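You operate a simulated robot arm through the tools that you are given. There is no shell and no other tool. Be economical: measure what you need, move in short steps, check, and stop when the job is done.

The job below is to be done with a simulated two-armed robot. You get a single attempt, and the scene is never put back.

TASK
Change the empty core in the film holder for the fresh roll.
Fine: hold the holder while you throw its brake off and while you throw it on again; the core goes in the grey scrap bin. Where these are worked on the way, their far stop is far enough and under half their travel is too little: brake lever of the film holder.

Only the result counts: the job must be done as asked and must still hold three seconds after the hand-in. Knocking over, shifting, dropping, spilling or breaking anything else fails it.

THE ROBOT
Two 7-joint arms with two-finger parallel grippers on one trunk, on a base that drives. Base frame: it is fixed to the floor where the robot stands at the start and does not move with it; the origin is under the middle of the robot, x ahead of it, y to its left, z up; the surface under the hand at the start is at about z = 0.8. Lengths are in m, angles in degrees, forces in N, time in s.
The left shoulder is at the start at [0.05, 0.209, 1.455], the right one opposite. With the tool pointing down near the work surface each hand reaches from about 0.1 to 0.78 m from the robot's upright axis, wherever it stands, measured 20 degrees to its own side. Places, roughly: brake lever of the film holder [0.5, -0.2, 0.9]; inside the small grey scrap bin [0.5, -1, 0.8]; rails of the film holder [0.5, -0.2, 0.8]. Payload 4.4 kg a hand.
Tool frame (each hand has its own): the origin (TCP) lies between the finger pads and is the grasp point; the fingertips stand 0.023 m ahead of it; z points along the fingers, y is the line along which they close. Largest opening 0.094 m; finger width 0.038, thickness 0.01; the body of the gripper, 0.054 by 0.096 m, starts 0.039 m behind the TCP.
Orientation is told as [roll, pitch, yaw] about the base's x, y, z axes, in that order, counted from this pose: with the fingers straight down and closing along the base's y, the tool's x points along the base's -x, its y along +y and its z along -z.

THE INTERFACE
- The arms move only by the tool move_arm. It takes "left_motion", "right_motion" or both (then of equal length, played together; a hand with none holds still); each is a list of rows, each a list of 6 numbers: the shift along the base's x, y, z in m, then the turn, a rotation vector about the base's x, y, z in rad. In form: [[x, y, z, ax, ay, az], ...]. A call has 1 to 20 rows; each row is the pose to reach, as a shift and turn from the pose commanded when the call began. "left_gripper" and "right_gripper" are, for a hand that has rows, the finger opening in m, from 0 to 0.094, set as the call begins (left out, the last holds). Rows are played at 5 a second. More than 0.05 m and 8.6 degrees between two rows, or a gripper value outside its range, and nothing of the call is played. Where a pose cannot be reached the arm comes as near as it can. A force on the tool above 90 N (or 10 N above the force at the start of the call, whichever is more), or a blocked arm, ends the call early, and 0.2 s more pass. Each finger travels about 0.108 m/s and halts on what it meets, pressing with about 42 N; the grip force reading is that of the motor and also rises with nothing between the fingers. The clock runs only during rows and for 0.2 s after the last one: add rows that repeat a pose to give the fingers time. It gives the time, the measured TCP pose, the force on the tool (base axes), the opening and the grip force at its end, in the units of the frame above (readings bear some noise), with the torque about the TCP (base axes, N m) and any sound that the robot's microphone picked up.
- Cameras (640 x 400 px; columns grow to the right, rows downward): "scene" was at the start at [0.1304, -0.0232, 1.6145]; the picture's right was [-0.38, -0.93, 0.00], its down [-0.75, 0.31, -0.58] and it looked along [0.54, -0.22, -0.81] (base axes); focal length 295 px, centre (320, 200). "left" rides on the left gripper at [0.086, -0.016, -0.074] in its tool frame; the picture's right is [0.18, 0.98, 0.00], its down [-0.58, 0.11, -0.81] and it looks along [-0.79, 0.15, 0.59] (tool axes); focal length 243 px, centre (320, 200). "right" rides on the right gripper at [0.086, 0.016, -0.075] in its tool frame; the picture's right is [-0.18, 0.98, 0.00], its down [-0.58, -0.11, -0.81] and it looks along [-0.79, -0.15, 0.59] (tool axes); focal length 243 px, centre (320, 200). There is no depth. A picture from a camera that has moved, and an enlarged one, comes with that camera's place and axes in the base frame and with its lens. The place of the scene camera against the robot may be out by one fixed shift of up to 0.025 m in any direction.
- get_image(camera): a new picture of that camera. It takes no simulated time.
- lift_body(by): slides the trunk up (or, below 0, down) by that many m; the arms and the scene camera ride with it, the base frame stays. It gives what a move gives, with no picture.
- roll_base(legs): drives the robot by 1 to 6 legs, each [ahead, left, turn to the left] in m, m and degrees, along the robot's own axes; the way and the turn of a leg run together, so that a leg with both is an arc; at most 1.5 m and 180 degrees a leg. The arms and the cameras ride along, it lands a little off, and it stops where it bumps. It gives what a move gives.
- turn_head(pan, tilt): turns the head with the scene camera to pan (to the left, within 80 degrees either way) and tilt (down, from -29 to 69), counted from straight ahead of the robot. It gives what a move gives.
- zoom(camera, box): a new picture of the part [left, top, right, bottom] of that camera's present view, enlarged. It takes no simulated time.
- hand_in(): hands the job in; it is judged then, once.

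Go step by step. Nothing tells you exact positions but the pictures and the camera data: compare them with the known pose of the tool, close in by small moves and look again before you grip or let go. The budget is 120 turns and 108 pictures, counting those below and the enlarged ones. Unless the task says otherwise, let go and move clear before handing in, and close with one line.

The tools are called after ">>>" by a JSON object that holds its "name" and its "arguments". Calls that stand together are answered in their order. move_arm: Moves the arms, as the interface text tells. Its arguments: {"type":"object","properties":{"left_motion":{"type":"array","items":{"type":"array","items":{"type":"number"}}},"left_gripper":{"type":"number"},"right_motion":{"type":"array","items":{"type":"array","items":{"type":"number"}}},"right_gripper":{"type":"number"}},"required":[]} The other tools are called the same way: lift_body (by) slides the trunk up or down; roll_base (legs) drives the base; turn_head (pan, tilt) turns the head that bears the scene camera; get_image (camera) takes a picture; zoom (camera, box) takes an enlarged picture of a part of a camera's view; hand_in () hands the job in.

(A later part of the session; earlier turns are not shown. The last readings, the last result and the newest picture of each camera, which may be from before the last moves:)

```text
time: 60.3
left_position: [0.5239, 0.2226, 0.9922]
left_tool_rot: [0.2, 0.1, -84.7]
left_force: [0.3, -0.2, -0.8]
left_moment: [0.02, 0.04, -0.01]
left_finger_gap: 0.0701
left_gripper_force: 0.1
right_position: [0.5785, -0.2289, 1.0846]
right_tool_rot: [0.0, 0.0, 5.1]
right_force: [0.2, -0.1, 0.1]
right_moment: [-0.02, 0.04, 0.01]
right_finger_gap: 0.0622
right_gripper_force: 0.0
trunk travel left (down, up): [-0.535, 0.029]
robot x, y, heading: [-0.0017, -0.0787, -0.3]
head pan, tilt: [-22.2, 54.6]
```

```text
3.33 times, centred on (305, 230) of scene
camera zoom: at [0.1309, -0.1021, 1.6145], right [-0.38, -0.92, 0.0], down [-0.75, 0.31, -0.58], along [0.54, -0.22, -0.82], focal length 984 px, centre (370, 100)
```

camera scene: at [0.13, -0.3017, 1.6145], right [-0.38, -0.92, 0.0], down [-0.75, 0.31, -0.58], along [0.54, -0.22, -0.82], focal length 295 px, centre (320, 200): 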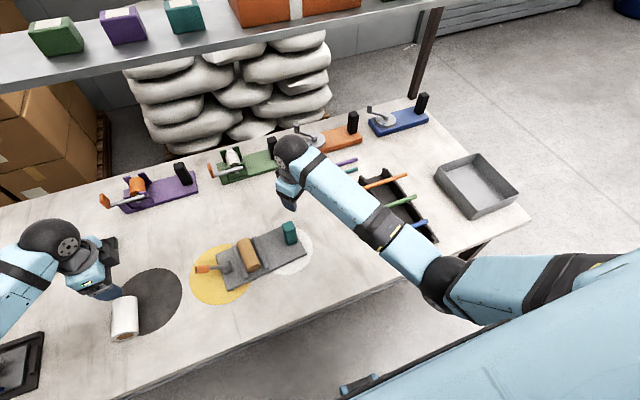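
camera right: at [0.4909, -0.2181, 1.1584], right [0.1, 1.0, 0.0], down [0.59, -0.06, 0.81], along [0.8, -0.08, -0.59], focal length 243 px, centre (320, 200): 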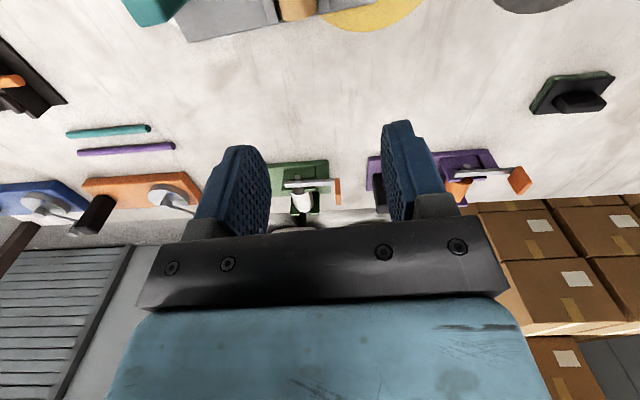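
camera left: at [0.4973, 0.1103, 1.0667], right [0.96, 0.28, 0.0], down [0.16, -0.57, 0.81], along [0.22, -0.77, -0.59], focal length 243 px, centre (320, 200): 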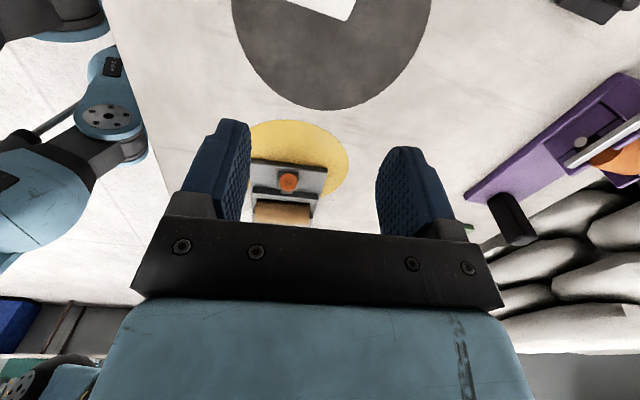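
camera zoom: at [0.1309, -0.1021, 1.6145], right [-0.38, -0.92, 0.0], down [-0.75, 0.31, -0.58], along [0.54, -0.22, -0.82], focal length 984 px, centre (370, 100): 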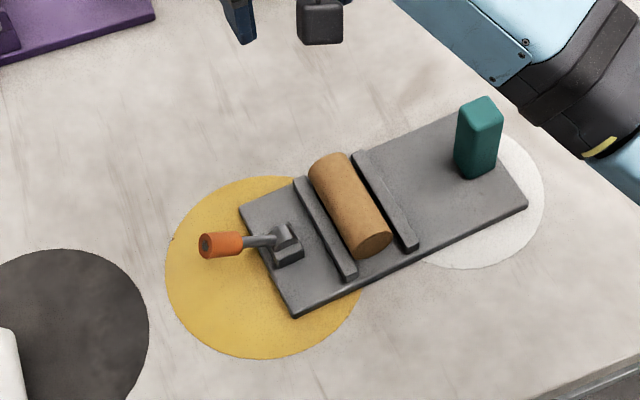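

I'll bring the right hand back over the core for a precise look.

>>> {"name": "move_arm", "arguments": {"right_motion": [[-0.03, -0.01, 0, 0, 0, 0.005], [-0.06, -0.02, -0.02, 0, 0, 0.005], [-0.078, -0.022, -0.05, 0, 0, 0.005], [-0.078, -0.022, -0.075, 0, 0, 0.005], [-0.078, -0.022, -0.075, 0, 0, 0.005]]}}

>>> {"name": "get_image", "arguments": {"camera": "right"}}

>>> {"name": "zoom", "arguments": {"camera": "right", "box": [250, 0, 390, 140]}}

```text
time: 61.5
left_position: [0.5232, 0.2237, 0.9914]
left_tool_rot: [0.1, 0.0, -84.8]
left_force: [0.2, 0.1, 0.1]
left_moment: [-0.02, 0.0, 0.02]
left_finger_gap: 0.07
left_gripper_force: 0.1
right_position: [0.5028, -0.2501, 1.0095]
right_tool_rot: [-0.1, 0.0, 5.4]
right_force: [-0.2, 0.4, 0.0]
right_moment: [-0.01, 0.03, 0.02]
right_finger_gap: 0.0618
right_gripper_force: 0.1
trunk travel left (down, up): [-0.535, 0.029]
robot x, y, heading: [0.0002, -0.0768, -0.4]
head pan, tilt: [-22.2, 54.6]
```

```text
44 pictures are left
camera right: at [0.4131, -0.2405, 1.0826], right [0.09, 1.0, 0.0], down [0.59, -0.05, 0.81], along [0.8, -0.07, -0.59], focal length 243 px, centre (320, 200)
```

right: 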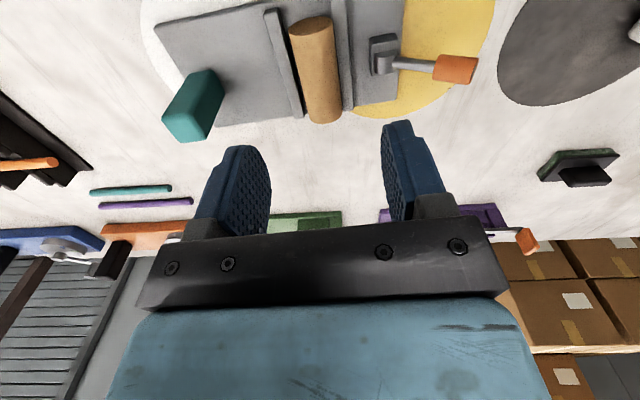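

```text
2.86 times, centred on (320, 70) of right
camera zoom: at [0.4131, -0.2405, 1.0826], right [0.09, 1.0, 0.0], down [0.59, -0.05, 0.81], along [0.8, -0.07, -0.59], focal length 693 px, centre (320, 571)
```

zoom: 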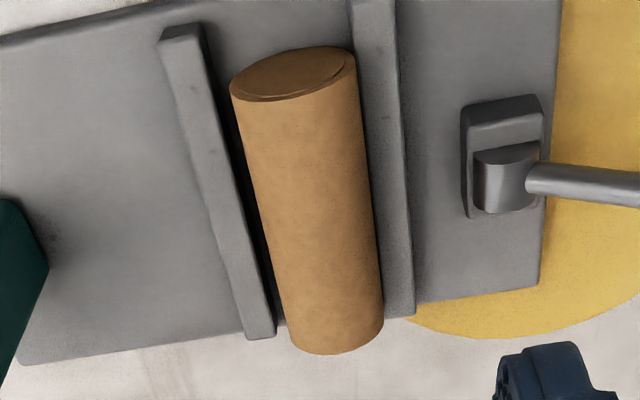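

The core is now centred near (0.538,-0.2525), so the holder slid about 9 mm in -y; I'll correct that later. I'll descend part way and check the pose.

>>> {"name": "move_arm", "arguments": {"right_motion": [[0.02, -0.001, -0.03, 0, 0, 0], [0.035, -0.002, -0.07, 0, 0, 0], [0.035, -0.002, -0.11, 0, 0, 0], [0.035, -0.002, -0.13, 0, 0, 0], [0.035, -0.002, -0.13, 0, 0, 0]], "right_gripper": 0.068}}

>>> {"name": "get_image", "arguments": {"camera": "right"}}

```text
time: 62.7
left_position: [0.5233, 0.2238, 0.9914]
left_tool_rot: [0.3, 0.1, -84.7]
left_force: [0.3, -0.3, -1.0]
left_moment: [-0.04, -0.01, -0.03]
left_finger_gap: 0.0697
left_gripper_force: 0.2
right_position: [0.5354, -0.2512, 0.8804]
right_tool_rot: [-0.1, -0.1, 5.4]
right_force: [0.8, -0.7, -0.6]
right_moment: [0.0, 0.01, 0.0]
right_finger_gap: 0.0681
right_gripper_force: 0.0
trunk travel left (down, up): [-0.535, 0.029]
robot x, y, heading: [0.0017, -0.0813, -0.3]
head pan, tilt: [-22.2, 54.6]
```

```text
42 pictures are left
camera right: at [0.4468, -0.2418, 0.9532], right [0.09, 1.0, 0.0], down [0.59, -0.05, 0.81], along [0.8, -0.07, -0.59], focal length 243 px, centre (320, 200)
```

right: 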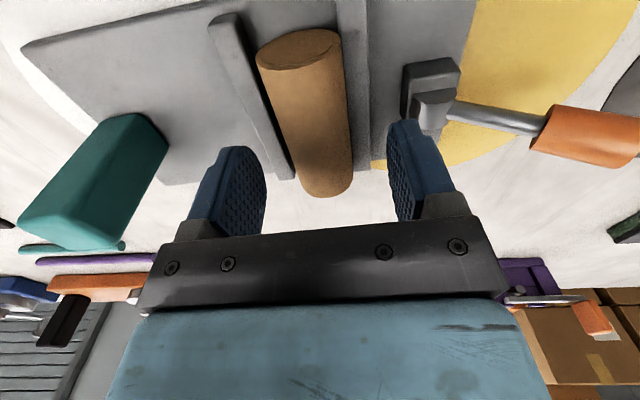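

Pose is true this time. I'll descend the last 29 mm.

>>> {"name": "move_arm", "arguments": {"right_motion": [[0.0, -0.001, -0.015, 0, 0, 0], [0.0, -0.001, -0.024, 0, 0, 0], [0.0, -0.001, -0.029, 0, 0, 0], [0.0, -0.001, -0.029, 0, 0, 0]]}}

>>> {"name": "get_image", "arguments": {"camera": "right"}}

```text
time: 63.7
left_position: [0.5238, 0.2238, 0.9914]
left_tool_rot: [0.2, 0.0, -84.7]
left_force: [-1.0, 0.4, -0.5]
left_moment: [0.01, 0.04, 0.0]
left_finger_gap: 0.0699
left_gripper_force: 0.1
right_position: [0.5353, -0.2515, 0.8499]
right_tool_rot: [0.0, -0.1, 5.4]
right_force: [0.1, 0.0, 0.1]
right_moment: [0.01, 0.01, 0.0]
right_finger_gap: 0.0681
right_gripper_force: 0.1
trunk travel left (down, up): [-0.535, 0.029]
robot x, y, heading: [0.0011, -0.0796, -0.3]
head pan, tilt: [-22.2, 54.6]
```

```text
41 pictures are left
camera right: at [0.4468, -0.2431, 0.924], right [0.09, 1.0, 0.0], down [0.59, -0.05, 0.81], along [0.8, -0.07, -0.59], focal length 243 px, centre (320, 200)
```

right: 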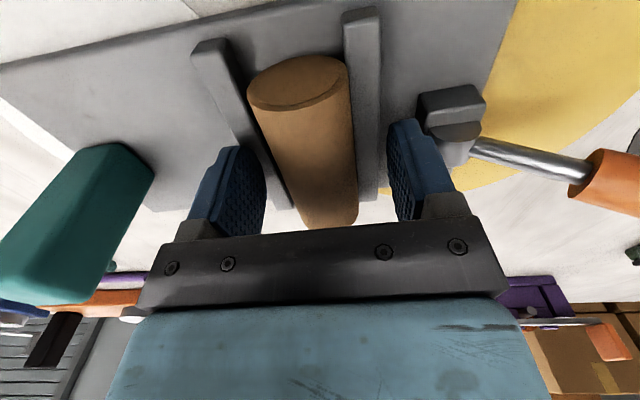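

No contact. Closing on the core.

>>> {"name": "move_arm", "arguments": {"right_motion": [[0, -0.001, 0, 0, 0, 0], [0, -0.001, 0, 0, 0, 0], [0, -0.001, 0, 0, 0, 0], [0, -0.001, 0, 0, 0, 0]], "right_gripper": 0.0}}

>>> {"name": "move_arm", "arguments": {"right_motion": [[0, 0, 0.015, 0, 0, 0], [0, 0, 0.04, 0, 0, 0], [0, 0, 0.08, 0, 0, 0], [0, 0, 0.12, 0, 0, 0], [0, 0, 0.15, 0, 0, 0]]}}

>>> {"name": "get_image", "arguments": {"camera": "right"}}

>>> {"name": "get_image", "arguments": {"camera": "scene"}}

```text
time: 64.7
left_position: [0.5234, 0.2246, 0.9908]
left_tool_rot: [0.1, 0.1, -84.7]
left_force: [-0.1, 0.9, 0.5]
left_moment: [0.03, 0.01, 0.0]
left_finger_gap: 0.0701
left_gripper_force: 0.3
right_position: [0.536, -0.2536, 0.8504]
right_tool_rot: [0.0, -0.1, 5.4]
right_force: [-0.4, 0.5, 0.0]
right_moment: [0.01, -0.03, -0.01]
right_finger_gap: 0.0391
right_gripper_force: 42.3
trunk travel left (down, up): [-0.535, 0.029]
robot x, y, heading: [0.0007, -0.0786, -0.7]
head pan, tilt: [-22.2, 54.6]
```

```text
time: 65.9
left_position: [0.5246, 0.2243, 0.9907]
left_tool_rot: [0.2, 0.1, -84.6]
left_force: [0.5, 0.9, -0.4]
left_moment: [-0.02, -0.01, 0.0]
left_finger_gap: 0.0701
left_gripper_force: 0.1
right_position: [0.5377, -0.253, 1.0017]
right_tool_rot: [0.0, 0.1, 5.4]
right_force: [-0.3, -0.3, 0.1]
right_moment: [0.0, 0.01, -0.01]
right_finger_gap: 0.0
right_gripper_force: 41.7
trunk travel left (down, up): [-0.535, 0.029]
robot x, y, heading: [0.0008, -0.0778, -0.3]
head pan, tilt: [-22.2, 54.6]
```

```text
40 pictures are left
camera right: at [0.4486, -0.2443, 1.0741], right [0.09, 1.0, 0.0], down [0.59, -0.05, 0.81], along [0.8, -0.07, -0.59], focal length 243 px, centre (320, 200)
```

right: 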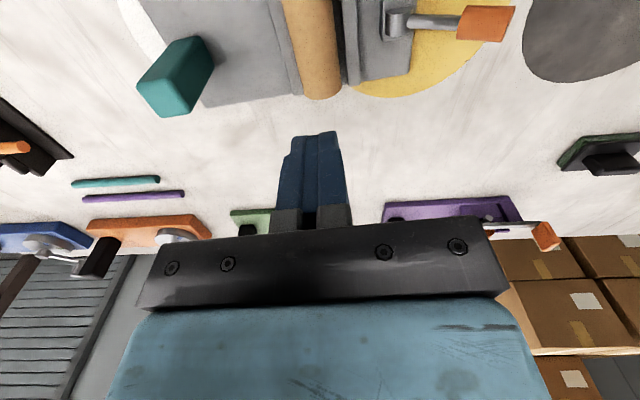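

```text
39 pictures are left
camera scene: at [0.1309, -0.1018, 1.6144], right [-0.38, -0.92, 0.0], down [-0.75, 0.31, -0.58], along [0.54, -0.22, -0.81], focal length 295 px, centre (320, 200)
```

scene: 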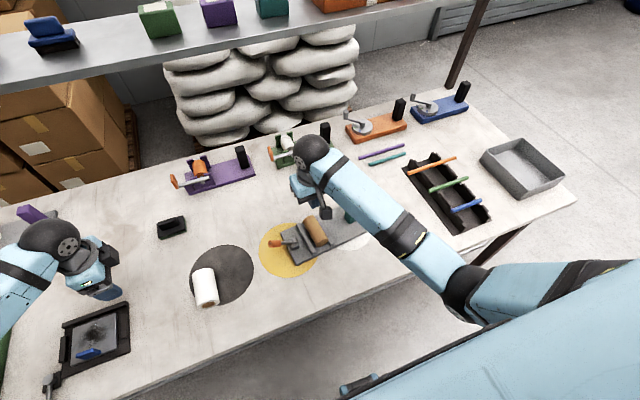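

The fingers slipped off the core's upper half. I'll go again, lower, feeling for the rails in small steps.

>>> {"name": "move_arm", "arguments": {"right_motion": [[0, 0, -0.04, 0, 0, 0], [0, 0, -0.08, 0, 0, 0], [0, 0, -0.12, 0, 0, 0], [0, 0, -0.145, 0, 0, 0], [-0.001, 0.001, -0.154, 0, 0, 0], [-0.001, 0.001, -0.154, 0, 0, 0]], "right_gripper": 0.066}}

>>> {"name": "move_arm", "arguments": {"right_motion": [[0, 0, -0.002, 0, 0, 0], [0, 0, -0.003, 0, 0, 0], [0, 0, -0.003, 0, 0, 0]]}}

>>> {"name": "get_image", "arguments": {"camera": "right"}}

```text
time: 67.3
left_position: [0.523, 0.2224, 0.9932]
left_tool_rot: [0.3, 0.2, -84.8]
left_force: [0.4, -0.3, -0.6]
left_moment: [-0.01, 0.01, 0.04]
left_finger_gap: 0.0699
left_gripper_force: 0.1
right_position: [0.5372, -0.254, 0.8483]
right_tool_rot: [0.0, -0.4, 5.4]
right_force: [0.9, -5.0, 20.3]
right_moment: [-0.27, 0.34, 0.33]
right_finger_gap: 0.066
right_gripper_force: 0.2
trunk travel left (down, up): [-0.535, 0.029]
robot x, y, heading: [0.0039, -0.0782, -0.0]
head pan, tilt: [-22.2, 54.6]
```

```text
time: 68.1
left_position: [0.5201, 0.2221, 0.9941]
left_tool_rot: [0.5, 0.1, -84.8]
left_force: [-0.4, -0.3, -0.6]
left_moment: [0.02, 0.03, -0.01]
left_finger_gap: 0.07
left_gripper_force: 0.0
right_position: [0.5371, -0.2534, 0.848]
right_tool_rot: [0.0, -0.7, 5.3]
right_force: [4.4, -18.0, 56.6]
right_moment: [-0.71, 0.91, 0.69]
right_finger_gap: 0.0662
right_gripper_force: 0.0
trunk travel left (down, up): [-0.535, 0.029]
robot x, y, heading: [0.0032, -0.0783, -0.1]
head pan, tilt: [-22.2, 54.6]
```

```text
38 pictures are left
camera right: at [0.4469, -0.2442, 0.9213], right [0.09, 1.0, 0.0], down [0.58, -0.05, 0.81], along [0.81, -0.07, -0.58], focal length 243 px, centre (320, 200)
```

right: 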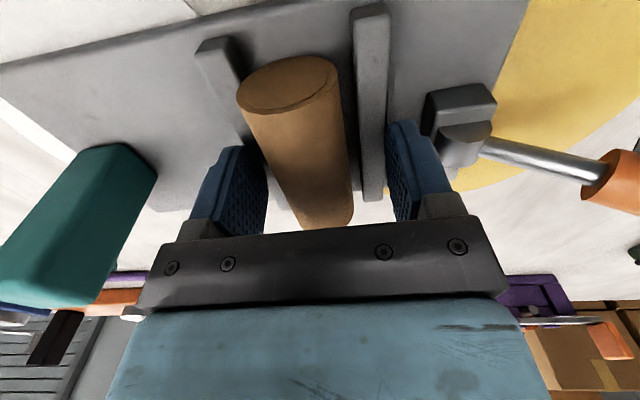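

The fingertips are now on the rail tops (z 0.825), the lowest possible. I'll ease the pressure, close, and lift slowly.

>>> {"name": "move_arm", "arguments": {"right_motion": [[0, 0, 0.003, 0, 0, 0], [0, 0, 0.003, 0, 0, 0]]}}

>>> {"name": "move_arm", "arguments": {"right_motion": [[0, 0, 0, 0, 0, 0], [0, 0, 0, 0, 0, 0], [0, 0, 0, 0, 0, 0], [0, 0, 0, 0, 0, 0], [0, 0, 0, 0, 0, 0]], "right_gripper": 0.0}}

>>> {"name": "move_arm", "arguments": {"right_motion": [[0, 0, 0.002, 0, 0, 0], [0, 0, 0.004, 0, 0, 0], [0, 0, 0.006, 0, 0, 0], [0, 0, 0.009, 0, 0, 0], [0, 0, 0.012, 0, 0, 0]]}}

>>> {"name": "get_image", "arguments": {"camera": "right"}}

```text
time: 68.7
left_position: [0.5214, 0.2253, 0.994]
left_tool_rot: [0.4, 0.0, -84.7]
left_force: [-1.0, -0.7, -0.3]
left_moment: [0.02, -0.01, 0.02]
left_finger_gap: 0.0698
left_gripper_force: 0.1
right_position: [0.5363, -0.2508, 0.8489]
right_tool_rot: [0.0, -0.3, 5.5]
right_force: [7.6, -13.2, 39.9]
right_moment: [-0.7, 0.52, 0.22]
right_finger_gap: 0.0663
right_gripper_force: 0.4
trunk travel left (down, up): [-0.535, 0.029]
robot x, y, heading: [0.0012, -0.0767, -0.4]
head pan, tilt: [-22.2, 54.6]
```

```text
time: 69.9
left_position: [0.5216, 0.2251, 0.9928]
left_tool_rot: [0.3, 0.0, -84.8]
left_force: [-0.2, 0.7, -0.3]
left_moment: [0.02, 0.02, -0.03]
left_finger_gap: 0.0701
left_gripper_force: 0.1
right_position: [0.5335, -0.2508, 0.8487]
right_tool_rot: [0.0, -0.2, 5.5]
right_force: [-1.3, 2.0, 36.9]
right_moment: [0.26, 0.61, -0.66]
right_finger_gap: 0.0387
right_gripper_force: 42.5
trunk travel left (down, up): [-0.535, 0.029]
robot x, y, heading: [0.0047, -0.0785, -0.4]
head pan, tilt: [-22.2, 54.6]
```

```text
time: 71.1
left_position: [0.5236, 0.2241, 0.9922]
left_tool_rot: [0.2, 0.1, -84.8]
left_force: [-0.1, -0.6, -0.2]
left_moment: [-0.02, 0.03, -0.02]
left_finger_gap: 0.0702
left_gripper_force: 0.1
right_position: [0.5358, -0.2527, 0.8589]
right_tool_rot: [0.0, 0.0, 5.3]
right_force: [0.1, 0.0, -0.4]
right_moment: [0.0, 0.0, -0.01]
right_finger_gap: 0.0387
right_gripper_force: 42.0
trunk travel left (down, up): [-0.535, 0.029]
robot x, y, heading: [-0.0012, -0.081, -0.4]
head pan, tilt: [-22.2, 54.6]
```

```text
37 pictures are left
camera right: at [0.447, -0.2441, 0.9317], right [0.09, 1.0, 0.0], down [0.59, -0.05, 0.81], along [0.8, -0.07, -0.59], focal length 243 px, centre (320, 200)
```

right: 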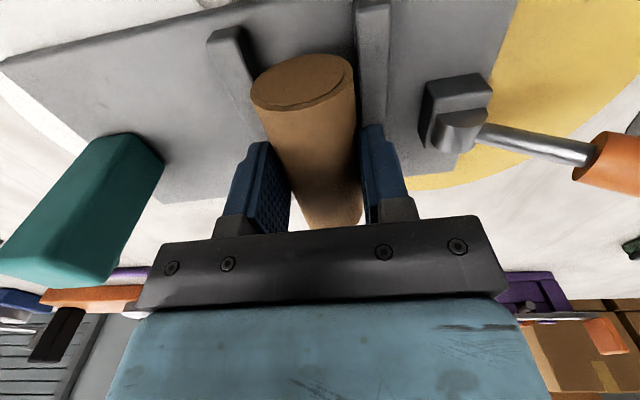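

The core is held this time. I'll keep lifting slowly.

>>> {"name": "move_arm", "arguments": {"right_motion": [[0, 0, 0.008, 0, 0, 0], [0, 0, 0.018, 0, 0, 0], [0, 0, 0.03, 0, 0, 0], [0, 0, 0.05, 0, 0, 0], [0, 0, 0.075, 0, 0, 0], [0, 0, 0.1, 0, 0, 0], [0, 0, 0.13, 0, 0, 0], [0, 0, 0.16, 0, 0, 0]]}}

>>> {"name": "get_image", "arguments": {"camera": "right"}}

```text
time: 72.9
left_position: [0.5232, 0.2237, 0.9907]
left_tool_rot: [0.2, 0.2, -84.8]
left_force: [-0.5, 0.2, -0.3]
left_moment: [0.0, 0.0, 0.03]
left_finger_gap: 0.0701
left_gripper_force: 0.1
right_position: [0.5361, -0.2524, 1.0199]
right_tool_rot: [0.0, -0.2, 5.5]
right_force: [0.3, 0.5, -0.3]
right_moment: [0.0, 0.03, 0.03]
right_finger_gap: 0.0385
right_gripper_force: 42.1
trunk travel left (down, up): [-0.535, 0.029]
robot x, y, heading: [0.0016, -0.0811, -0.4]
head pan, tilt: [-22.2, 54.6]
```

```text
36 pictures are left
camera right: at [0.4465, -0.2433, 1.0934], right [0.09, 1.0, 0.0], down [0.59, -0.05, 0.81], along [0.8, -0.07, -0.59], focal length 243 px, centre (320, 200)
```

right: 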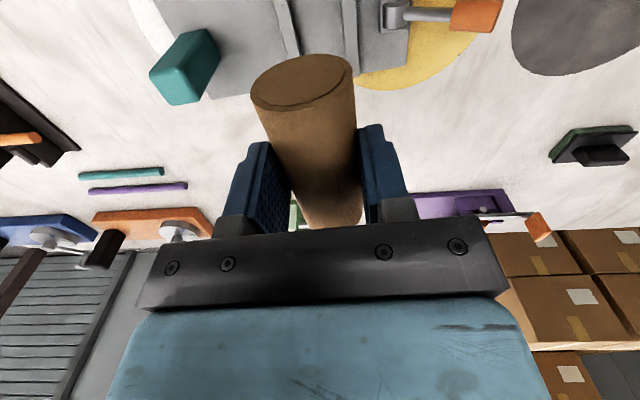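

The core is out. I'll drive right 0.6 m to bring the scrap bin within the right hand's reach.

>>> {"name": "roll_base", "arguments": {"legs": [[0, -0.6, 0]]}}

>>> {"name": "get_image", "arguments": {"camera": "right"}}

>>> {"name": "get_image", "arguments": {"camera": "scene"}}

```text
time: 78.7
left_position: [0.5192, -0.3925, 0.9929]
left_tool_rot: [0.2, 0.1, -85.2]
left_force: [0.0, -0.2, -0.2]
left_moment: [-0.04, -0.01, 0.01]
left_finger_gap: 0.0698
left_gripper_force: 0.0
right_position: [0.5281, -0.8688, 1.021]
right_tool_rot: [0.0, -0.1, 5.1]
right_force: [-0.1, -0.3, -0.5]
right_moment: [0.0, 0.01, -0.01]
right_finger_gap: 0.0387
right_gripper_force: 42.1
trunk travel left (down, up): [-0.535, 0.029]
robot x, y, heading: [-0.0035, -0.6883, -0.8]
head pan, tilt: [-22.2, 54.6]
```

```text
35 pictures are left
camera right: at [0.4396, -0.8588, 1.0929], right [0.1, 1.0, 0.0], down [0.59, -0.06, 0.81], along [0.8, -0.08, -0.59], focal length 243 px, centre (320, 200)
```

right: 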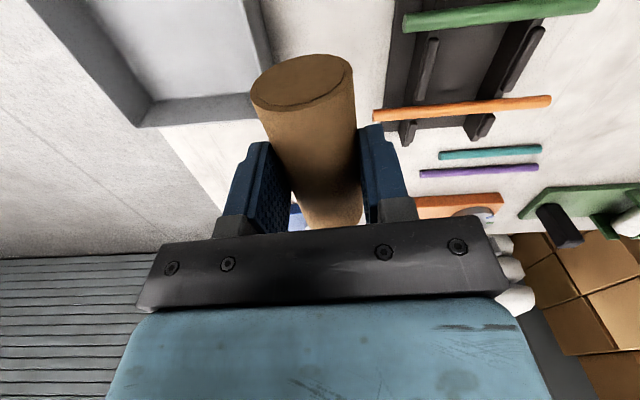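

```text
34 pictures are left
camera scene: at [0.1249, -0.7154, 1.6145], right [-0.39, -0.92, 0.0], down [-0.75, 0.32, -0.58], along [0.53, -0.23, -0.81], focal length 295 px, centre (320, 200)
```

scene: 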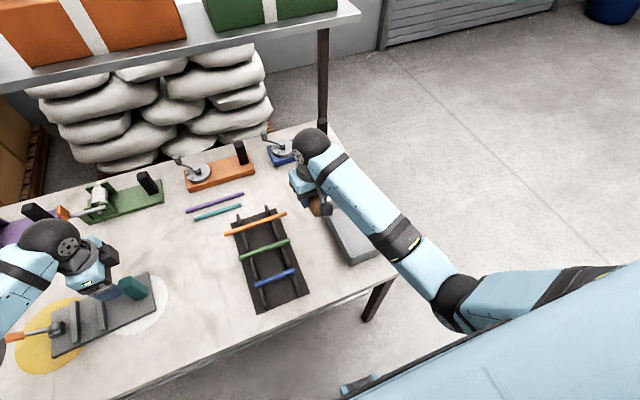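

The bin spans about y -0.93 to -1.08 and is centred near (0.50,-1.005). I'll move over it and look.

>>> {"name": "move_arm", "arguments": {"right_motion": [[-0.01, -0.04, 0, 0, 0, 0], [-0.02, -0.08, 0, 0, 0, 0], [-0.028, -0.12, 0, 0, 0, 0], [-0.03, -0.137, -0.02, 0, 0, 0], [-0.03, -0.137, -0.05, 0, 0, 0], [-0.03, -0.137, -0.05, 0, 0, 0]]}}

>>> {"name": "get_image", "arguments": {"camera": "right"}}

>>> {"name": "get_image", "arguments": {"camera": "scene"}}

```text
time: 80.1
left_position: [0.5194, -0.393, 0.9923]
left_tool_rot: [0.3, 0.1, -85.1]
left_force: [0.0, 0.2, -0.2]
left_moment: [0.01, -0.01, 0.01]
left_finger_gap: 0.0701
left_gripper_force: 0.0
right_position: [0.4972, -1.005, 0.968]
right_tool_rot: [0.0, -0.1, 5.1]
right_force: [-0.2, -0.9, -0.1]
right_moment: [-0.01, 0.0, 0.02]
right_finger_gap: 0.0385
right_gripper_force: 41.9
trunk travel left (down, up): [-0.535, 0.029]
robot x, y, heading: [-0.0082, -0.6905, -0.5]
head pan, tilt: [-22.2, 54.6]
```

```text
33 pictures are left
camera right: at [0.4092, -0.9953, 1.042], right [0.1, 1.0, 0.0], down [0.59, -0.06, 0.81], along [0.8, -0.08, -0.59], focal length 243 px, centre (320, 200)
```

right: 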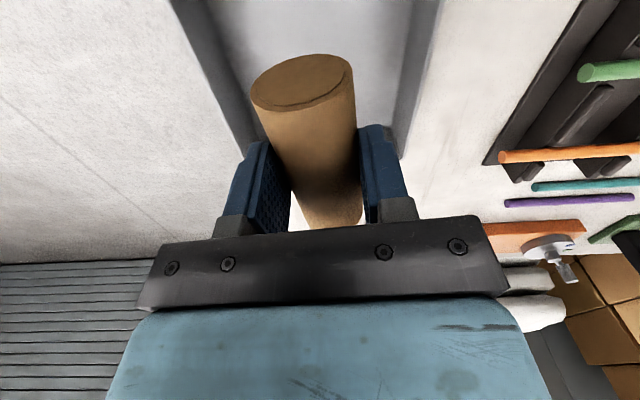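

```text
32 pictures are left
camera scene: at [0.1247, -0.7156, 1.6145], right [-0.39, -0.92, 0.0], down [-0.75, 0.32, -0.58], along [0.53, -0.23, -0.81], focal length 295 px, centre (320, 200)
```

scene: 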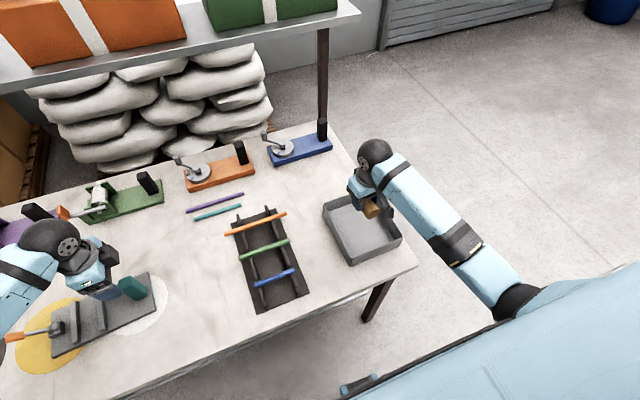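

The core is above the bin. I'll lower it inside and release near the floor.

>>> {"name": "move_arm", "arguments": {"right_motion": [[-0.01, -0.002, -0.03, 0, 0, 0], [-0.015, -0.002, -0.06, 0, 0, 0], [-0.015, -0.002, -0.085, 0, 0, 0], [-0.015, -0.002, -0.103, 0, 0, 0], [-0.015, -0.002, -0.108, 0, 0, 0]]}}

>>> {"name": "get_image", "arguments": {"camera": "right"}}

```text
time: 81.3
left_position: [0.5198, -0.3926, 0.9912]
left_tool_rot: [0.2, 0.1, -85.1]
left_force: [1.0, -0.2, 0.4]
left_moment: [0.0, 0.01, -0.05]
left_finger_gap: 0.0701
left_gripper_force: 0.0
right_position: [0.483, -1.0084, 0.8603]
right_tool_rot: [-0.1, -0.1, 4.9]
right_force: [0.9, -0.1, -0.3]
right_moment: [0.03, 0.0, -0.01]
right_finger_gap: 0.0386
right_gripper_force: 42.3
trunk travel left (down, up): [-0.535, 0.029]
robot x, y, heading: [-0.0055, -0.6927, -0.8]
head pan, tilt: [-22.2, 54.6]
```

```text
31 pictures are left
camera right: at [0.3942, -0.9984, 0.9343], right [0.1, 1.0, 0.0], down [0.59, -0.06, 0.81], along [0.8, -0.08, -0.59], focal length 243 px, centre (320, 200)
```

right: 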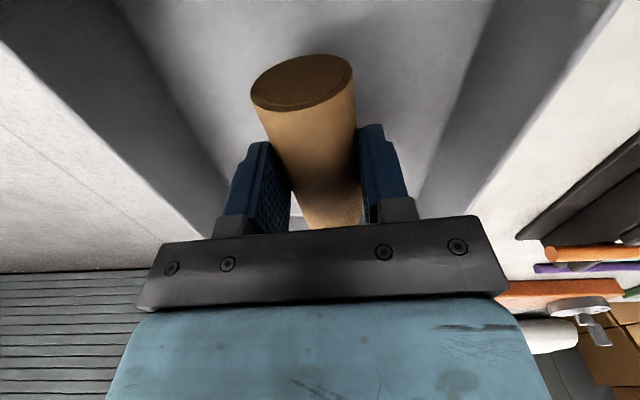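

>>> {"name": "move_arm", "arguments": {"right_motion": [[0, 0, -0.007, 0, 0, 0], [0, 0, -0.007, 0, 0, 0]]}}

>>> {"name": "move_arm", "arguments": {"right_motion": [[0, 0, 0, 0, 0, 0], [0, 0, 0, 0, 0, 0], [0, 0, 0, 0, 0, 0], [0, 0, 0.03, 0, 0, 0], [0, 0, 0.07, 0, 0, 0], [0, 0, 0.12, 0, 0, 0], [0, 0.03, 0.16, 0, 0, 0], [0.01, 0.07, 0.17, 0, 0, 0], [0.03, 0.11, 0.17, 0, 0, 0]], "right_gripper": 0.06}}

>>> {"name": "get_image", "arguments": {"camera": "scene"}}

```text
time: 81.9
left_position: [0.5188, -0.3928, 0.9909]
left_tool_rot: [0.2, 0.1, -85.1]
left_force: [-0.1, 1.2, 0.6]
left_moment: [-0.01, -0.03, 0.0]
left_finger_gap: 0.0699
left_gripper_force: 0.2
right_position: [0.4836, -1.0087, 0.8542]
right_tool_rot: [0.1, -0.1, 5.1]
right_force: [0.2, -0.1, 0.4]
right_moment: [-0.01, 0.01, -0.02]
right_finger_gap: 0.0385
right_gripper_force: 42.4
trunk travel left (down, up): [-0.535, 0.029]
robot x, y, heading: [-0.0037, -0.6918, -0.5]
head pan, tilt: [-22.2, 54.6]
```

```text
time: 83.9
left_position: [0.5209, -0.3917, 0.99]
left_tool_rot: [0.2, 0.1, -85.0]
left_force: [-0.4, 0.4, -0.5]
left_moment: [-0.03, 0.03, 0.02]
left_finger_gap: 0.0699
left_gripper_force: 0.0
right_position: [0.5144, -0.8951, 1.0234]
right_tool_rot: [-0.1, 0.0, 5.1]
right_force: [0.9, 0.1, -0.4]
right_moment: [0.02, 0.03, 0.0]
right_finger_gap: 0.06
right_gripper_force: 0.1
trunk travel left (down, up): [-0.535, 0.029]
robot x, y, heading: [-0.005, -0.6878, -0.5]
head pan, tilt: [-22.2, 54.6]
```

```text
30 pictures are left
camera scene: at [0.1261, -0.7137, 1.6144], right [-0.39, -0.92, 0.0], down [-0.75, 0.32, -0.58], along [0.53, -0.23, -0.82], focal length 295 px, centre (320, 200)
```

scene: 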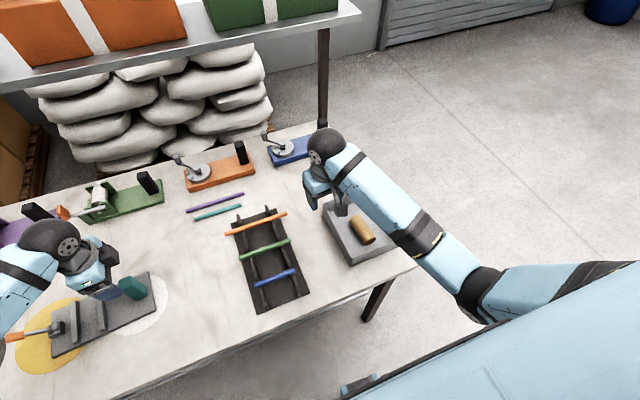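

The core is in the bin. I'll drive left 0.88 m so the right hand, which is well configured, can take the fresh roll.

>>> {"name": "roll_base", "arguments": {"legs": [[0, 0.88, 0.5]]}}

>>> {"name": "get_image", "arguments": {"camera": "scene"}}

>>> {"name": "get_image", "arguments": {"camera": "right"}}

```text
time: 92.0
left_position: [0.5222, 0.4944, 0.9915]
left_tool_rot: [0.2, 0.1, -84.5]
left_force: [-0.1, 0.0, 0.2]
left_moment: [0.0, -0.02, 0.0]
left_finger_gap: 0.07
left_gripper_force: 0.1
right_position: [0.5216, -0.0079, 1.0233]
right_tool_rot: [0.0, -0.1, 5.7]
right_force: [0.0, 0.5, -0.2]
right_moment: [-0.05, 0.0, -0.02]
right_finger_gap: 0.0598
right_gripper_force: 0.0
trunk travel left (down, up): [-0.535, 0.029]
robot x, y, heading: [0.0016, 0.1898, 0.1]
head pan, tilt: [-22.2, 54.6]
```

```text
29 pictures are left
camera scene: at [0.1315, 0.1676, 1.6145], right [-0.38, -0.93, 0.0], down [-0.75, 0.31, -0.58], along [0.54, -0.22, -0.81], focal length 295 px, centre (320, 200)
```

scene: 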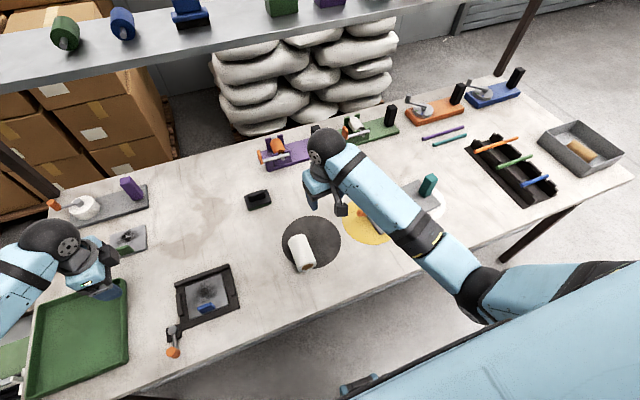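

```text
28 pictures are left
camera right: at [0.4327, 0.0008, 1.0961], right [0.09, 1.0, 0.0], down [0.59, -0.05, 0.81], along [0.8, -0.07, -0.59], focal length 243 px, centre (320, 200)
```

right: 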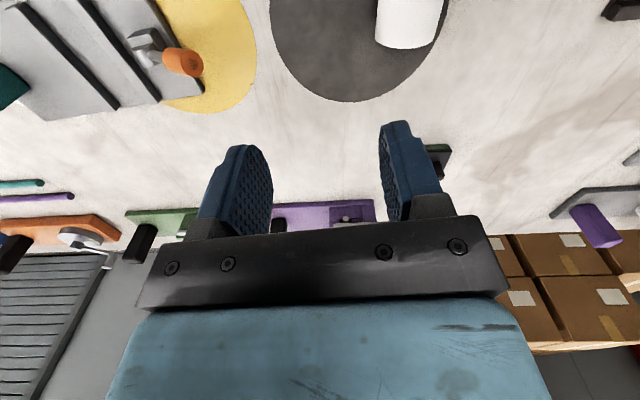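

I'll move the right hand behind and above the roll and open it wide for a view.

>>> {"name": "move_arm", "arguments": {"right_motion": [[-0.02, 0.025, 0, 0, 0, -0.05], [-0.04, 0.05, 0, 0, 0, -0.1], [-0.06, 0.075, 0, 0, 0, -0.11], [-0.08, 0.083, 0, 0, 0, -0.11], [-0.08, 0.083, 0, 0, 0, -0.11]], "right_gripper": 0.094}}

>>> {"name": "zoom", "arguments": {"camera": "right", "box": [220, 0, 420, 150]}}

```text
time: 93.2
left_position: [0.5223, 0.4947, 0.9919]
left_tool_rot: [0.1, 0.1, -84.4]
left_force: [0.1, 0.6, 0.1]
left_moment: [0.0, -0.03, 0.01]
left_finger_gap: 0.0698
left_gripper_force: 0.0
right_position: [0.4418, 0.0741, 1.0235]
right_tool_rot: [-0.1, 0.0, -0.6]
right_force: [0.3, 0.8, -0.3]
right_moment: [-0.01, -0.03, 0.0]
right_finger_gap: 0.0941
right_gripper_force: 0.1
trunk travel left (down, up): [-0.535, 0.029]
robot x, y, heading: [0.0015, 0.1914, -0.2]
head pan, tilt: [-22.2, 54.6]
```

```text
2.67 times, centred on (320, 75) of right
camera zoom: at [0.3539, 0.0925, 1.0969], right [0.19, 0.98, 0.0], down [0.58, -0.12, 0.81], along [0.79, -0.16, -0.59], focal length 647 px, centre (320, 533)
```

zoom: 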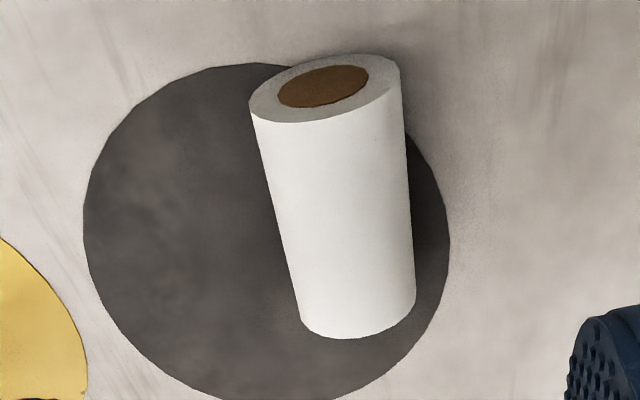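

The roll is about 55 mm across, centred at (0.495,0.0745), with its axis yawed about -2°. I'll descend over it.

>>> {"name": "move_arm", "arguments": {"right_motion": [[0.02, 0, -0.03, 0, 0, -0.024], [0.045, 0, -0.06, 0, 0, -0.024], [0.053, 0, -0.1, 0, 0, -0.024], [0.053, 0, -0.13, 0, 0, -0.024], [0.053, 0, -0.13, 0, 0, -0.024]]}}

>>> {"name": "get_image", "arguments": {"camera": "right"}}

```text
time: 94.4
left_position: [0.5217, 0.4949, 0.9925]
left_tool_rot: [0.2, 0.2, -84.5]
left_force: [-0.6, 0.6, 0.1]
left_moment: [-0.05, -0.02, 0.01]
left_finger_gap: 0.0702
left_gripper_force: 0.1
right_position: [0.4949, 0.0716, 0.892]
right_tool_rot: [0.0, -0.1, -2.1]
right_force: [0.1, 0.1, -0.3]
right_moment: [0.0, 0.04, 0.05]
right_finger_gap: 0.0939
right_gripper_force: 0.0
trunk travel left (down, up): [-0.535, 0.029]
robot x, y, heading: [0.0056, 0.1903, -0.2]
head pan, tilt: [-22.2, 54.6]
```

```text
26 pictures are left
camera right: at [0.4081, 0.0925, 0.9648], right [0.22, 0.98, 0.0], down [0.58, -0.13, 0.81], along [0.79, -0.18, -0.59], focal length 243 px, centre (320, 200)
```

right: 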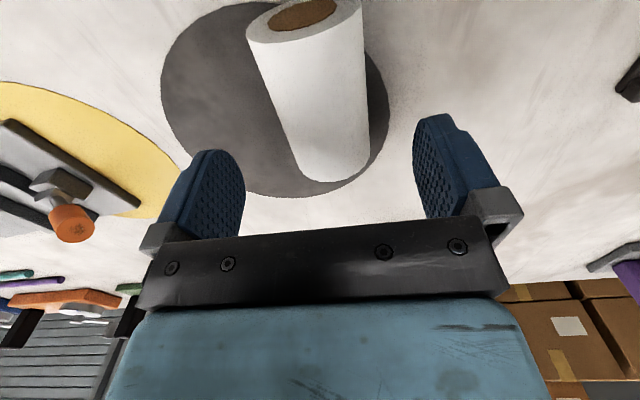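

Centred. I'll descend and grip the roll.

>>> {"name": "move_arm", "arguments": {"right_motion": [[0, 0.002, -0.03, 0, 0, 0], [0, 0.002, -0.05, 0, 0, 0], [0, 0.002, -0.0535, 0, 0, 0], [0, 0.002, -0.0535, 0, 0, 0]]}}

>>> {"name": "move_arm", "arguments": {"right_motion": [[0, 0, 0, 0, 0, 0], [0, 0, 0, 0, 0, 0], [0, 0, 0, 0, 0, 0], [0, 0, 0, 0, 0, 0]], "right_gripper": 0.0}}

>>> {"name": "move_arm", "arguments": {"right_motion": [[0, 0, 0.01, 0, 0, 0], [0, 0, 0.03, 0, 0, 0], [0, 0, 0.06, 0, 0, 0], [0, 0, 0.1, 0, 0, 0], [0, 0, 0.14, 0, 0, 0]]}}

>>> {"name": "get_image", "arguments": {"camera": "right"}}

```text
time: 95.4
left_position: [0.5219, 0.4952, 0.9933]
left_tool_rot: [0.2, 0.1, -84.5]
left_force: [1.0, -0.4, -0.4]
left_moment: [0.03, 0.0, -0.03]
left_finger_gap: 0.0699
left_gripper_force: 0.0
right_position: [0.4935, 0.0752, 0.8388]
right_tool_rot: [0.0, -0.1, -2.0]
right_force: [-0.5, -0.1, 0.6]
right_moment: [-0.03, 0.02, -0.03]
right_finger_gap: 0.094
right_gripper_force: 0.0
trunk travel left (down, up): [-0.535, 0.029]
robot x, y, heading: [-0.0, 0.189, 0.1]
head pan, tilt: [-22.2, 54.6]
```

```text
time: 96.4
left_position: [0.5218, 0.4948, 0.9909]
left_tool_rot: [0.2, 0.1, -84.5]
left_force: [0.2, 0.1, 0.6]
left_moment: [-0.02, 0.03, 0.02]
left_finger_gap: 0.0703
left_gripper_force: 0.0
right_position: [0.4945, 0.074, 0.8394]
right_tool_rot: [-0.1, -0.2, -2.1]
right_force: [-0.4, 0.2, 0.6]
right_moment: [0.03, 0.02, 0.0]
right_finger_gap: 0.0553
right_gripper_force: 42.2
trunk travel left (down, up): [-0.535, 0.029]
robot x, y, heading: [0.0014, 0.1931, -0.1]
head pan, tilt: [-22.2, 54.6]
```

```text
time: 97.6
left_position: [0.5227, 0.4938, 0.9923]
left_tool_rot: [0.2, 0.1, -84.5]
left_force: [-0.3, -0.2, -0.4]
left_moment: [0.0, 0.01, 0.03]
left_finger_gap: 0.0699
left_gripper_force: 0.1
right_position: [0.4931, 0.0762, 0.9789]
right_tool_rot: [0.0, -0.1, -2.0]
right_force: [0.2, 0.3, -1.9]
right_moment: [-0.01, 0.0, -0.03]
right_finger_gap: 0.0553
right_gripper_force: 42.0
trunk travel left (down, up): [-0.535, 0.029]
robot x, y, heading: [0.001, 0.1901, -0.1]
head pan, tilt: [-22.2, 54.6]
```

```text
25 pictures are left
camera right: at [0.4074, 0.098, 1.0531], right [0.22, 0.98, 0.0], down [0.58, -0.13, 0.81], along [0.79, -0.18, -0.59], focal length 243 px, centre (320, 200)
```

right: 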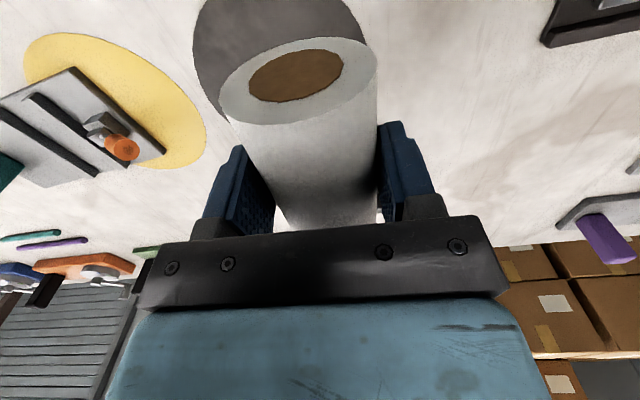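

The roll is held. I'll drive right 0.2 m and turn the hand to the holder's yaw, keeping the rails in view beside the roll.

>>> {"name": "roll_base", "arguments": {"legs": [[0, -0.2, 0]]}}

>>> {"name": "move_arm", "arguments": {"right_motion": [[0, 0, 0.02, 0, 0, 0.065], [0, 0, 0.03, 0, 0, 0.13], [0, 0, 0.03, 0, 0, 0.13]]}}

>>> {"name": "zoom", "arguments": {"camera": "right", "box": [60, 0, 320, 160]}}

>>> {"name": "get_image", "arguments": {"camera": "scene"}}

```text
time: 100.0
left_position: [0.5218, 0.2946, 0.9914]
left_tool_rot: [0.2, 0.1, -84.3]
left_force: [0.0, -0.5, -0.1]
left_moment: [0.03, 0.04, 0.0]
left_finger_gap: 0.07
left_gripper_force: 0.0
right_position: [0.4939, -0.1235, 0.9798]
right_tool_rot: [0.1, -0.1, -1.9]
right_force: [0.1, -0.6, -1.6]
right_moment: [0.04, 0.01, -0.02]
right_finger_gap: 0.0554
right_gripper_force: 41.8
trunk travel left (down, up): [-0.535, 0.029]
robot x, y, heading: [0.0027, -0.0102, -0.1]
head pan, tilt: [-22.2, 54.6]
```

```text
time: 100.8
left_position: [0.5218, 0.2941, 0.9922]
left_tool_rot: [0.2, 0.1, -84.4]
left_force: [-0.7, 0.0, -0.3]
left_moment: [0.03, 0.0, -0.01]
left_finger_gap: 0.0701
left_gripper_force: 0.1
right_position: [0.4936, -0.1237, 1.0099]
right_tool_rot: [0.0, -0.1, 5.6]
right_force: [0.6, -0.7, -1.5]
right_moment: [0.02, 0.01, -0.03]
right_finger_gap: 0.0553
right_gripper_force: 41.8
trunk travel left (down, up): [-0.535, 0.029]
robot x, y, heading: [0.0007, -0.0101, 0.1]
head pan, tilt: [-22.2, 54.6]
```

```text
2.46 times, centred on (190, 80) of right
camera zoom: at [0.4053, -0.1147, 1.0824], right [0.09, 1.0, 0.0], down [0.59, -0.05, 0.81], along [0.8, -0.07, -0.59], focal length 597 px, centre (640, 495)
```

zoom: 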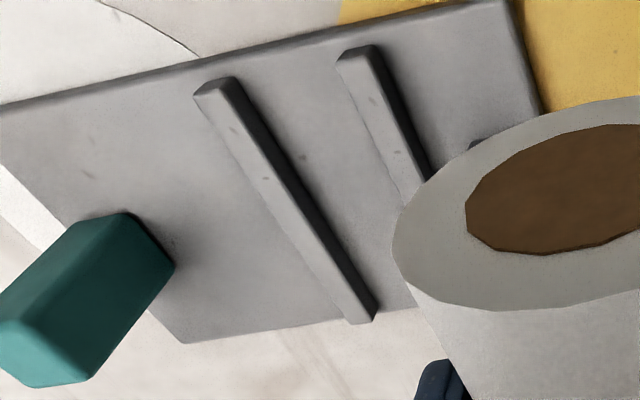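

```text
23 pictures are left
camera scene: at [0.1314, -0.0337, 1.6145], right [-0.38, -0.93, 0.0], down [-0.75, 0.31, -0.58], along [0.54, -0.22, -0.81], focal length 295 px, centre (320, 200)
```

scene: 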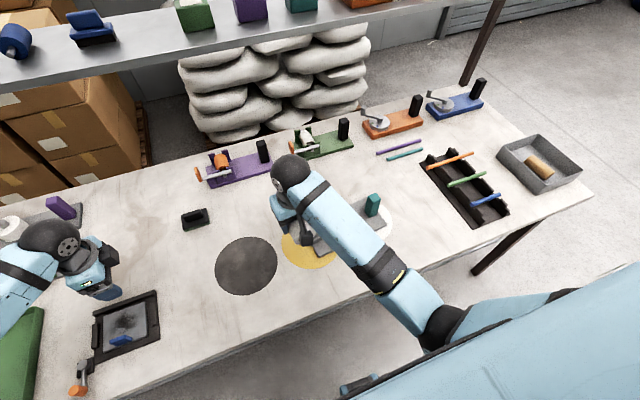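

The rails' mid-line at x 0.533 is about y -0.2497. I'll move the roll above it and check.

>>> {"name": "move_arm", "arguments": {"right_motion": [[0.01, -0.035, 0, 0, 0, -0.01], [0.02, -0.07, 0, 0, 0, -0.01], [0.03, -0.105, 0, 0, 0, -0.01], [0.038, -0.126, -0.02, 0, 0, -0.01], [0.038, -0.126, -0.06, 0, 0, -0.01], [0.038, -0.126, -0.1, 0, 0, -0.01], [0.038, -0.126, -0.12, 0, 0, -0.01], [0.038, -0.126, -0.12, 0, 0, -0.01]]}}

>>> {"name": "get_image", "arguments": {"camera": "right"}}

>>> {"name": "zoom", "arguments": {"camera": "scene", "box": [260, 170, 420, 280]}}

```text
time: 102.6
left_position: [0.5205, 0.2945, 0.9918]
left_tool_rot: [0.1, 0.1, -84.4]
left_force: [0.7, 0.0, 0.0]
left_moment: [0.01, 0.01, -0.03]
left_finger_gap: 0.0699
left_gripper_force: 0.0
right_position: [0.5335, -0.2478, 0.8905]
right_tool_rot: [0.1, -0.1, 5.0]
right_force: [0.5, 0.4, -1.0]
right_moment: [-0.01, 0.02, -0.02]
right_finger_gap: 0.0555
right_gripper_force: 42.3
trunk travel left (down, up): [-0.535, 0.029]
robot x, y, heading: [0.0008, -0.012, 0.0]
head pan, tilt: [-22.2, 54.6]
```

```text
22 pictures are left
camera right: at [0.4451, -0.2381, 0.9641], right [0.1, 1.0, 0.0], down [0.59, -0.06, 0.81], along [0.8, -0.08, -0.59], focal length 243 px, centre (320, 200)
```

right: 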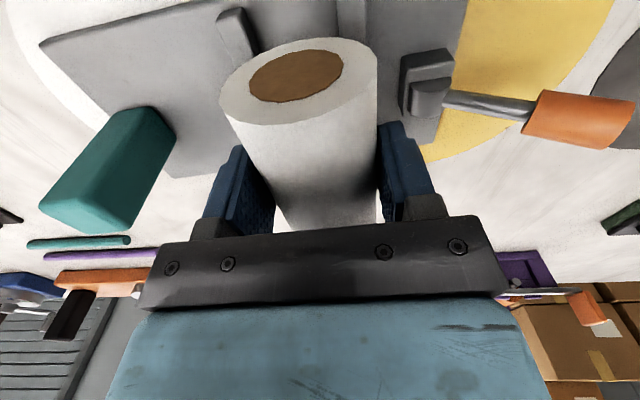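

```text
3.64 times, centred on (340, 225) of scene
camera zoom: at [0.1314, -0.0337, 1.6145], right [-0.38, -0.93, 0.0], down [-0.75, 0.31, -0.58], along [0.54, -0.22, -0.82], focal length 1074 px, centre (247, 109)
```

zoom: 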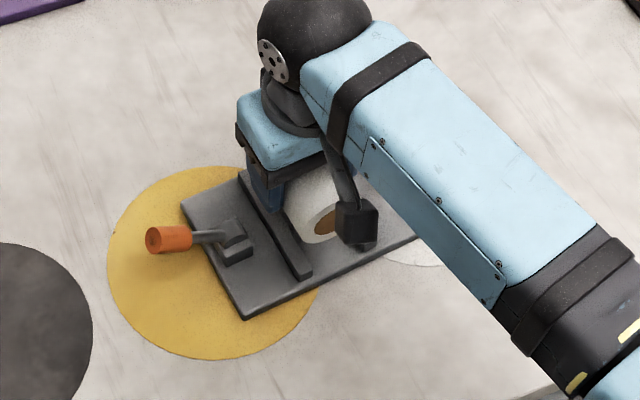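

>>> {"name": "move_arm", "arguments": {"right_motion": [[0, -0.0025, -0.015, 0, 0, 0], [0, -0.0025, -0.027, 0, 0, 0], [0, -0.0025, -0.034, 0, 0, 0], [0, -0.0025, -0.034, 0, 0, 0]]}}

>>> {"name": "get_image", "arguments": {"camera": "right"}}

```text
time: 103.6
left_position: [0.5214, 0.294, 0.9904]
left_tool_rot: [0.2, 0.1, -84.4]
left_force: [0.3, 0.2, 0.3]
left_moment: [-0.04, -0.01, -0.01]
left_finger_gap: 0.07
left_gripper_force: 0.1
right_position: [0.533, -0.2508, 0.8563]
right_tool_rot: [0.0, -0.1, 5.0]
right_force: [-0.7, -2.7, 0.4]
right_moment: [-0.02, 0.05, 0.07]
right_finger_gap: 0.0554
right_gripper_force: 41.8
trunk travel left (down, up): [-0.535, 0.029]
robot x, y, heading: [0.0003, -0.0145, -0.3]
head pan, tilt: [-22.2, 54.6]
```

```text
20 pictures are left
camera right: at [0.4453, -0.2419, 0.9295], right [0.1, 1.0, 0.0], down [0.59, -0.06, 0.81], along [0.8, -0.08, -0.59], focal length 243 px, centre (320, 200)
```

right: 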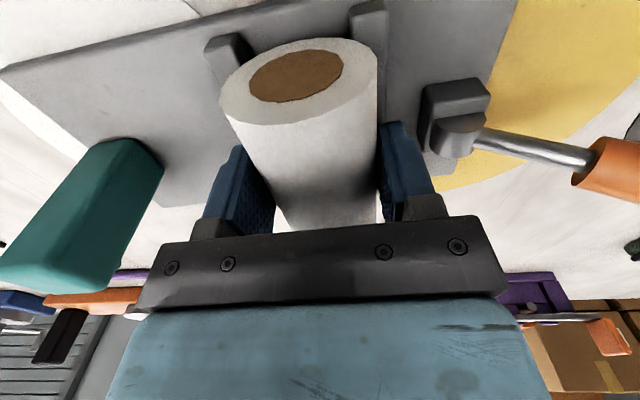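

>>> {"name": "move_arm", "arguments": {"right_motion": [[0, 0, -0.002, 0, 0, 0], [0, 0, -0.004, 0, 0, 0], [0, 0, -0.004, 0, 0, 0]]}}

>>> {"name": "move_arm", "arguments": {"right_motion": [[0, 0, -0.0015, 0, 0, 0], [0, 0, -0.0025, 0, 0, 0], [0, 0, -0.0025, 0, 0, 0]]}}

```text
time: 104.4
left_position: [0.5209, 0.2945, 0.9914]
left_tool_rot: [0.2, 0.2, -84.4]
left_force: [0.1, -0.3, 0.0]
left_moment: [-0.01, -0.02, 0.0]
left_finger_gap: 0.0702
left_gripper_force: 0.0
right_position: [0.5342, -0.251, 0.8529]
right_tool_rot: [0.0, -0.2, 4.9]
right_force: [1.0, -5.0, 9.6]
right_moment: [-0.1, 0.28, -0.04]
right_finger_gap: 0.0555
right_gripper_force: 41.8
trunk travel left (down, up): [-0.535, 0.029]
robot x, y, heading: [-0.0014, -0.0118, 0.2]
head pan, tilt: [-22.2, 54.6]
```

```text
time: 105.2
left_position: [0.5195, 0.2954, 0.9925]
left_tool_rot: [0.3, 0.0, -84.4]
left_force: [-0.1, 0.2, -0.4]
left_moment: [0.0, 0.0, 0.01]
left_finger_gap: 0.0698
left_gripper_force: 0.0
right_position: [0.5328, -0.252, 0.8519]
right_tool_rot: [0.0, -0.4, 5.1]
right_force: [5.8, -4.8, 32.3]
right_moment: [-0.07, 0.61, 0.01]
right_finger_gap: 0.0554
right_gripper_force: 42.4
trunk travel left (down, up): [-0.535, 0.029]
robot x, y, heading: [-0.0028, -0.0119, -0.1]
head pan, tilt: [-22.2, 54.6]
```

The roll is seated (contact at z 0.852, as predicted). I'll ease off, open and lift.

>>> {"name": "move_arm", "arguments": {"right_motion": [[0, 0, 0.002, 0, 0, 0], [0, 0, 0.002, 0, 0, 0]]}}

>>> {"name": "move_arm", "arguments": {"right_motion": [[0, 0, 0, 0, 0, 0], [0, 0, 0, 0, 0, 0], [0, 0, 0, 0, 0, 0], [0, 0, 0.03, 0, 0, 0], [0, 0, 0.07, 0, 0, 0], [0, 0, 0.11, 0, 0, 0], [-0.03, -0.03, 0.14, 0, 0, 0], [-0.04, -0.07, 0.14, 0, 0, 0], [-0.04, -0.12, 0.14, 0, 0, 0]], "right_gripper": 0.085}}

>>> {"name": "get_image", "arguments": {"camera": "right"}}

>>> {"name": "zoom", "arguments": {"camera": "scene", "box": [260, 170, 420, 280]}}

```text
time: 105.8
left_position: [0.5204, 0.2944, 0.9922]
left_tool_rot: [0.3, 0.1, -84.4]
left_force: [0.4, 0.1, 0.3]
left_moment: [0.01, 0.01, -0.01]
left_finger_gap: 0.0699
left_gripper_force: 0.0
right_position: [0.5329, -0.2515, 0.8527]
right_tool_rot: [0.0, -0.2, 4.9]
right_force: [10.4, -5.3, 25.3]
right_moment: [-0.03, -0.2, 0.01]
right_finger_gap: 0.0556
right_gripper_force: 41.7
trunk travel left (down, up): [-0.535, 0.029]
robot x, y, heading: [0.0005, -0.0088, -0.1]
head pan, tilt: [-22.2, 54.6]
```

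```text
refused: row 7 steps farther than a row can; nothing moved
```

```text
19 pictures are left
camera right: at [0.444, -0.2415, 0.9256], right [0.1, 1.0, 0.0], down [0.59, -0.06, 0.81], along [0.8, -0.08, -0.59], focal length 243 px, centre (320, 200)
```

right: 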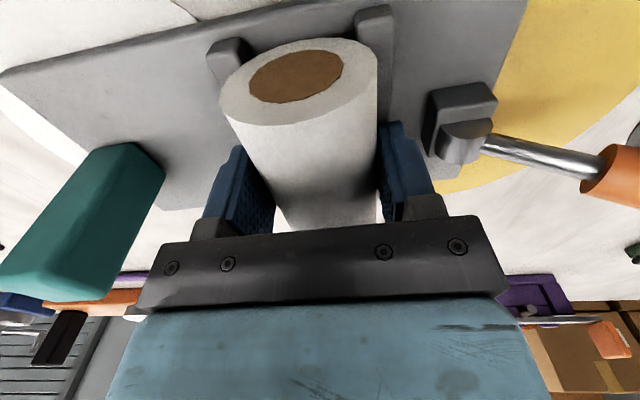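

```text
3.64 times, centred on (340, 225) of scene
camera zoom: at [0.1298, -0.0329, 1.6147], right [-0.38, -0.93, 0.0], down [-0.75, 0.31, -0.58], along [0.54, -0.22, -0.81], focal length 1074 px, centre (247, 109)
```

zoom: 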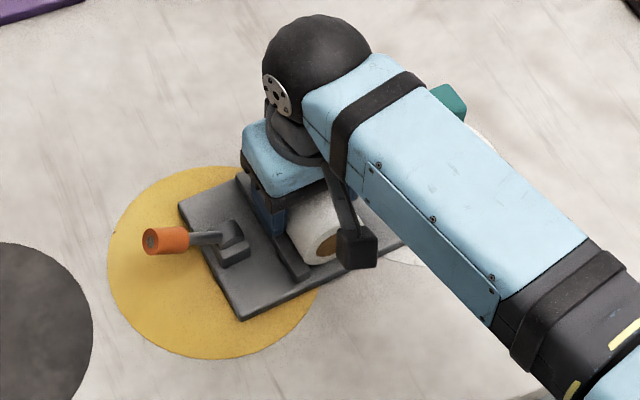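

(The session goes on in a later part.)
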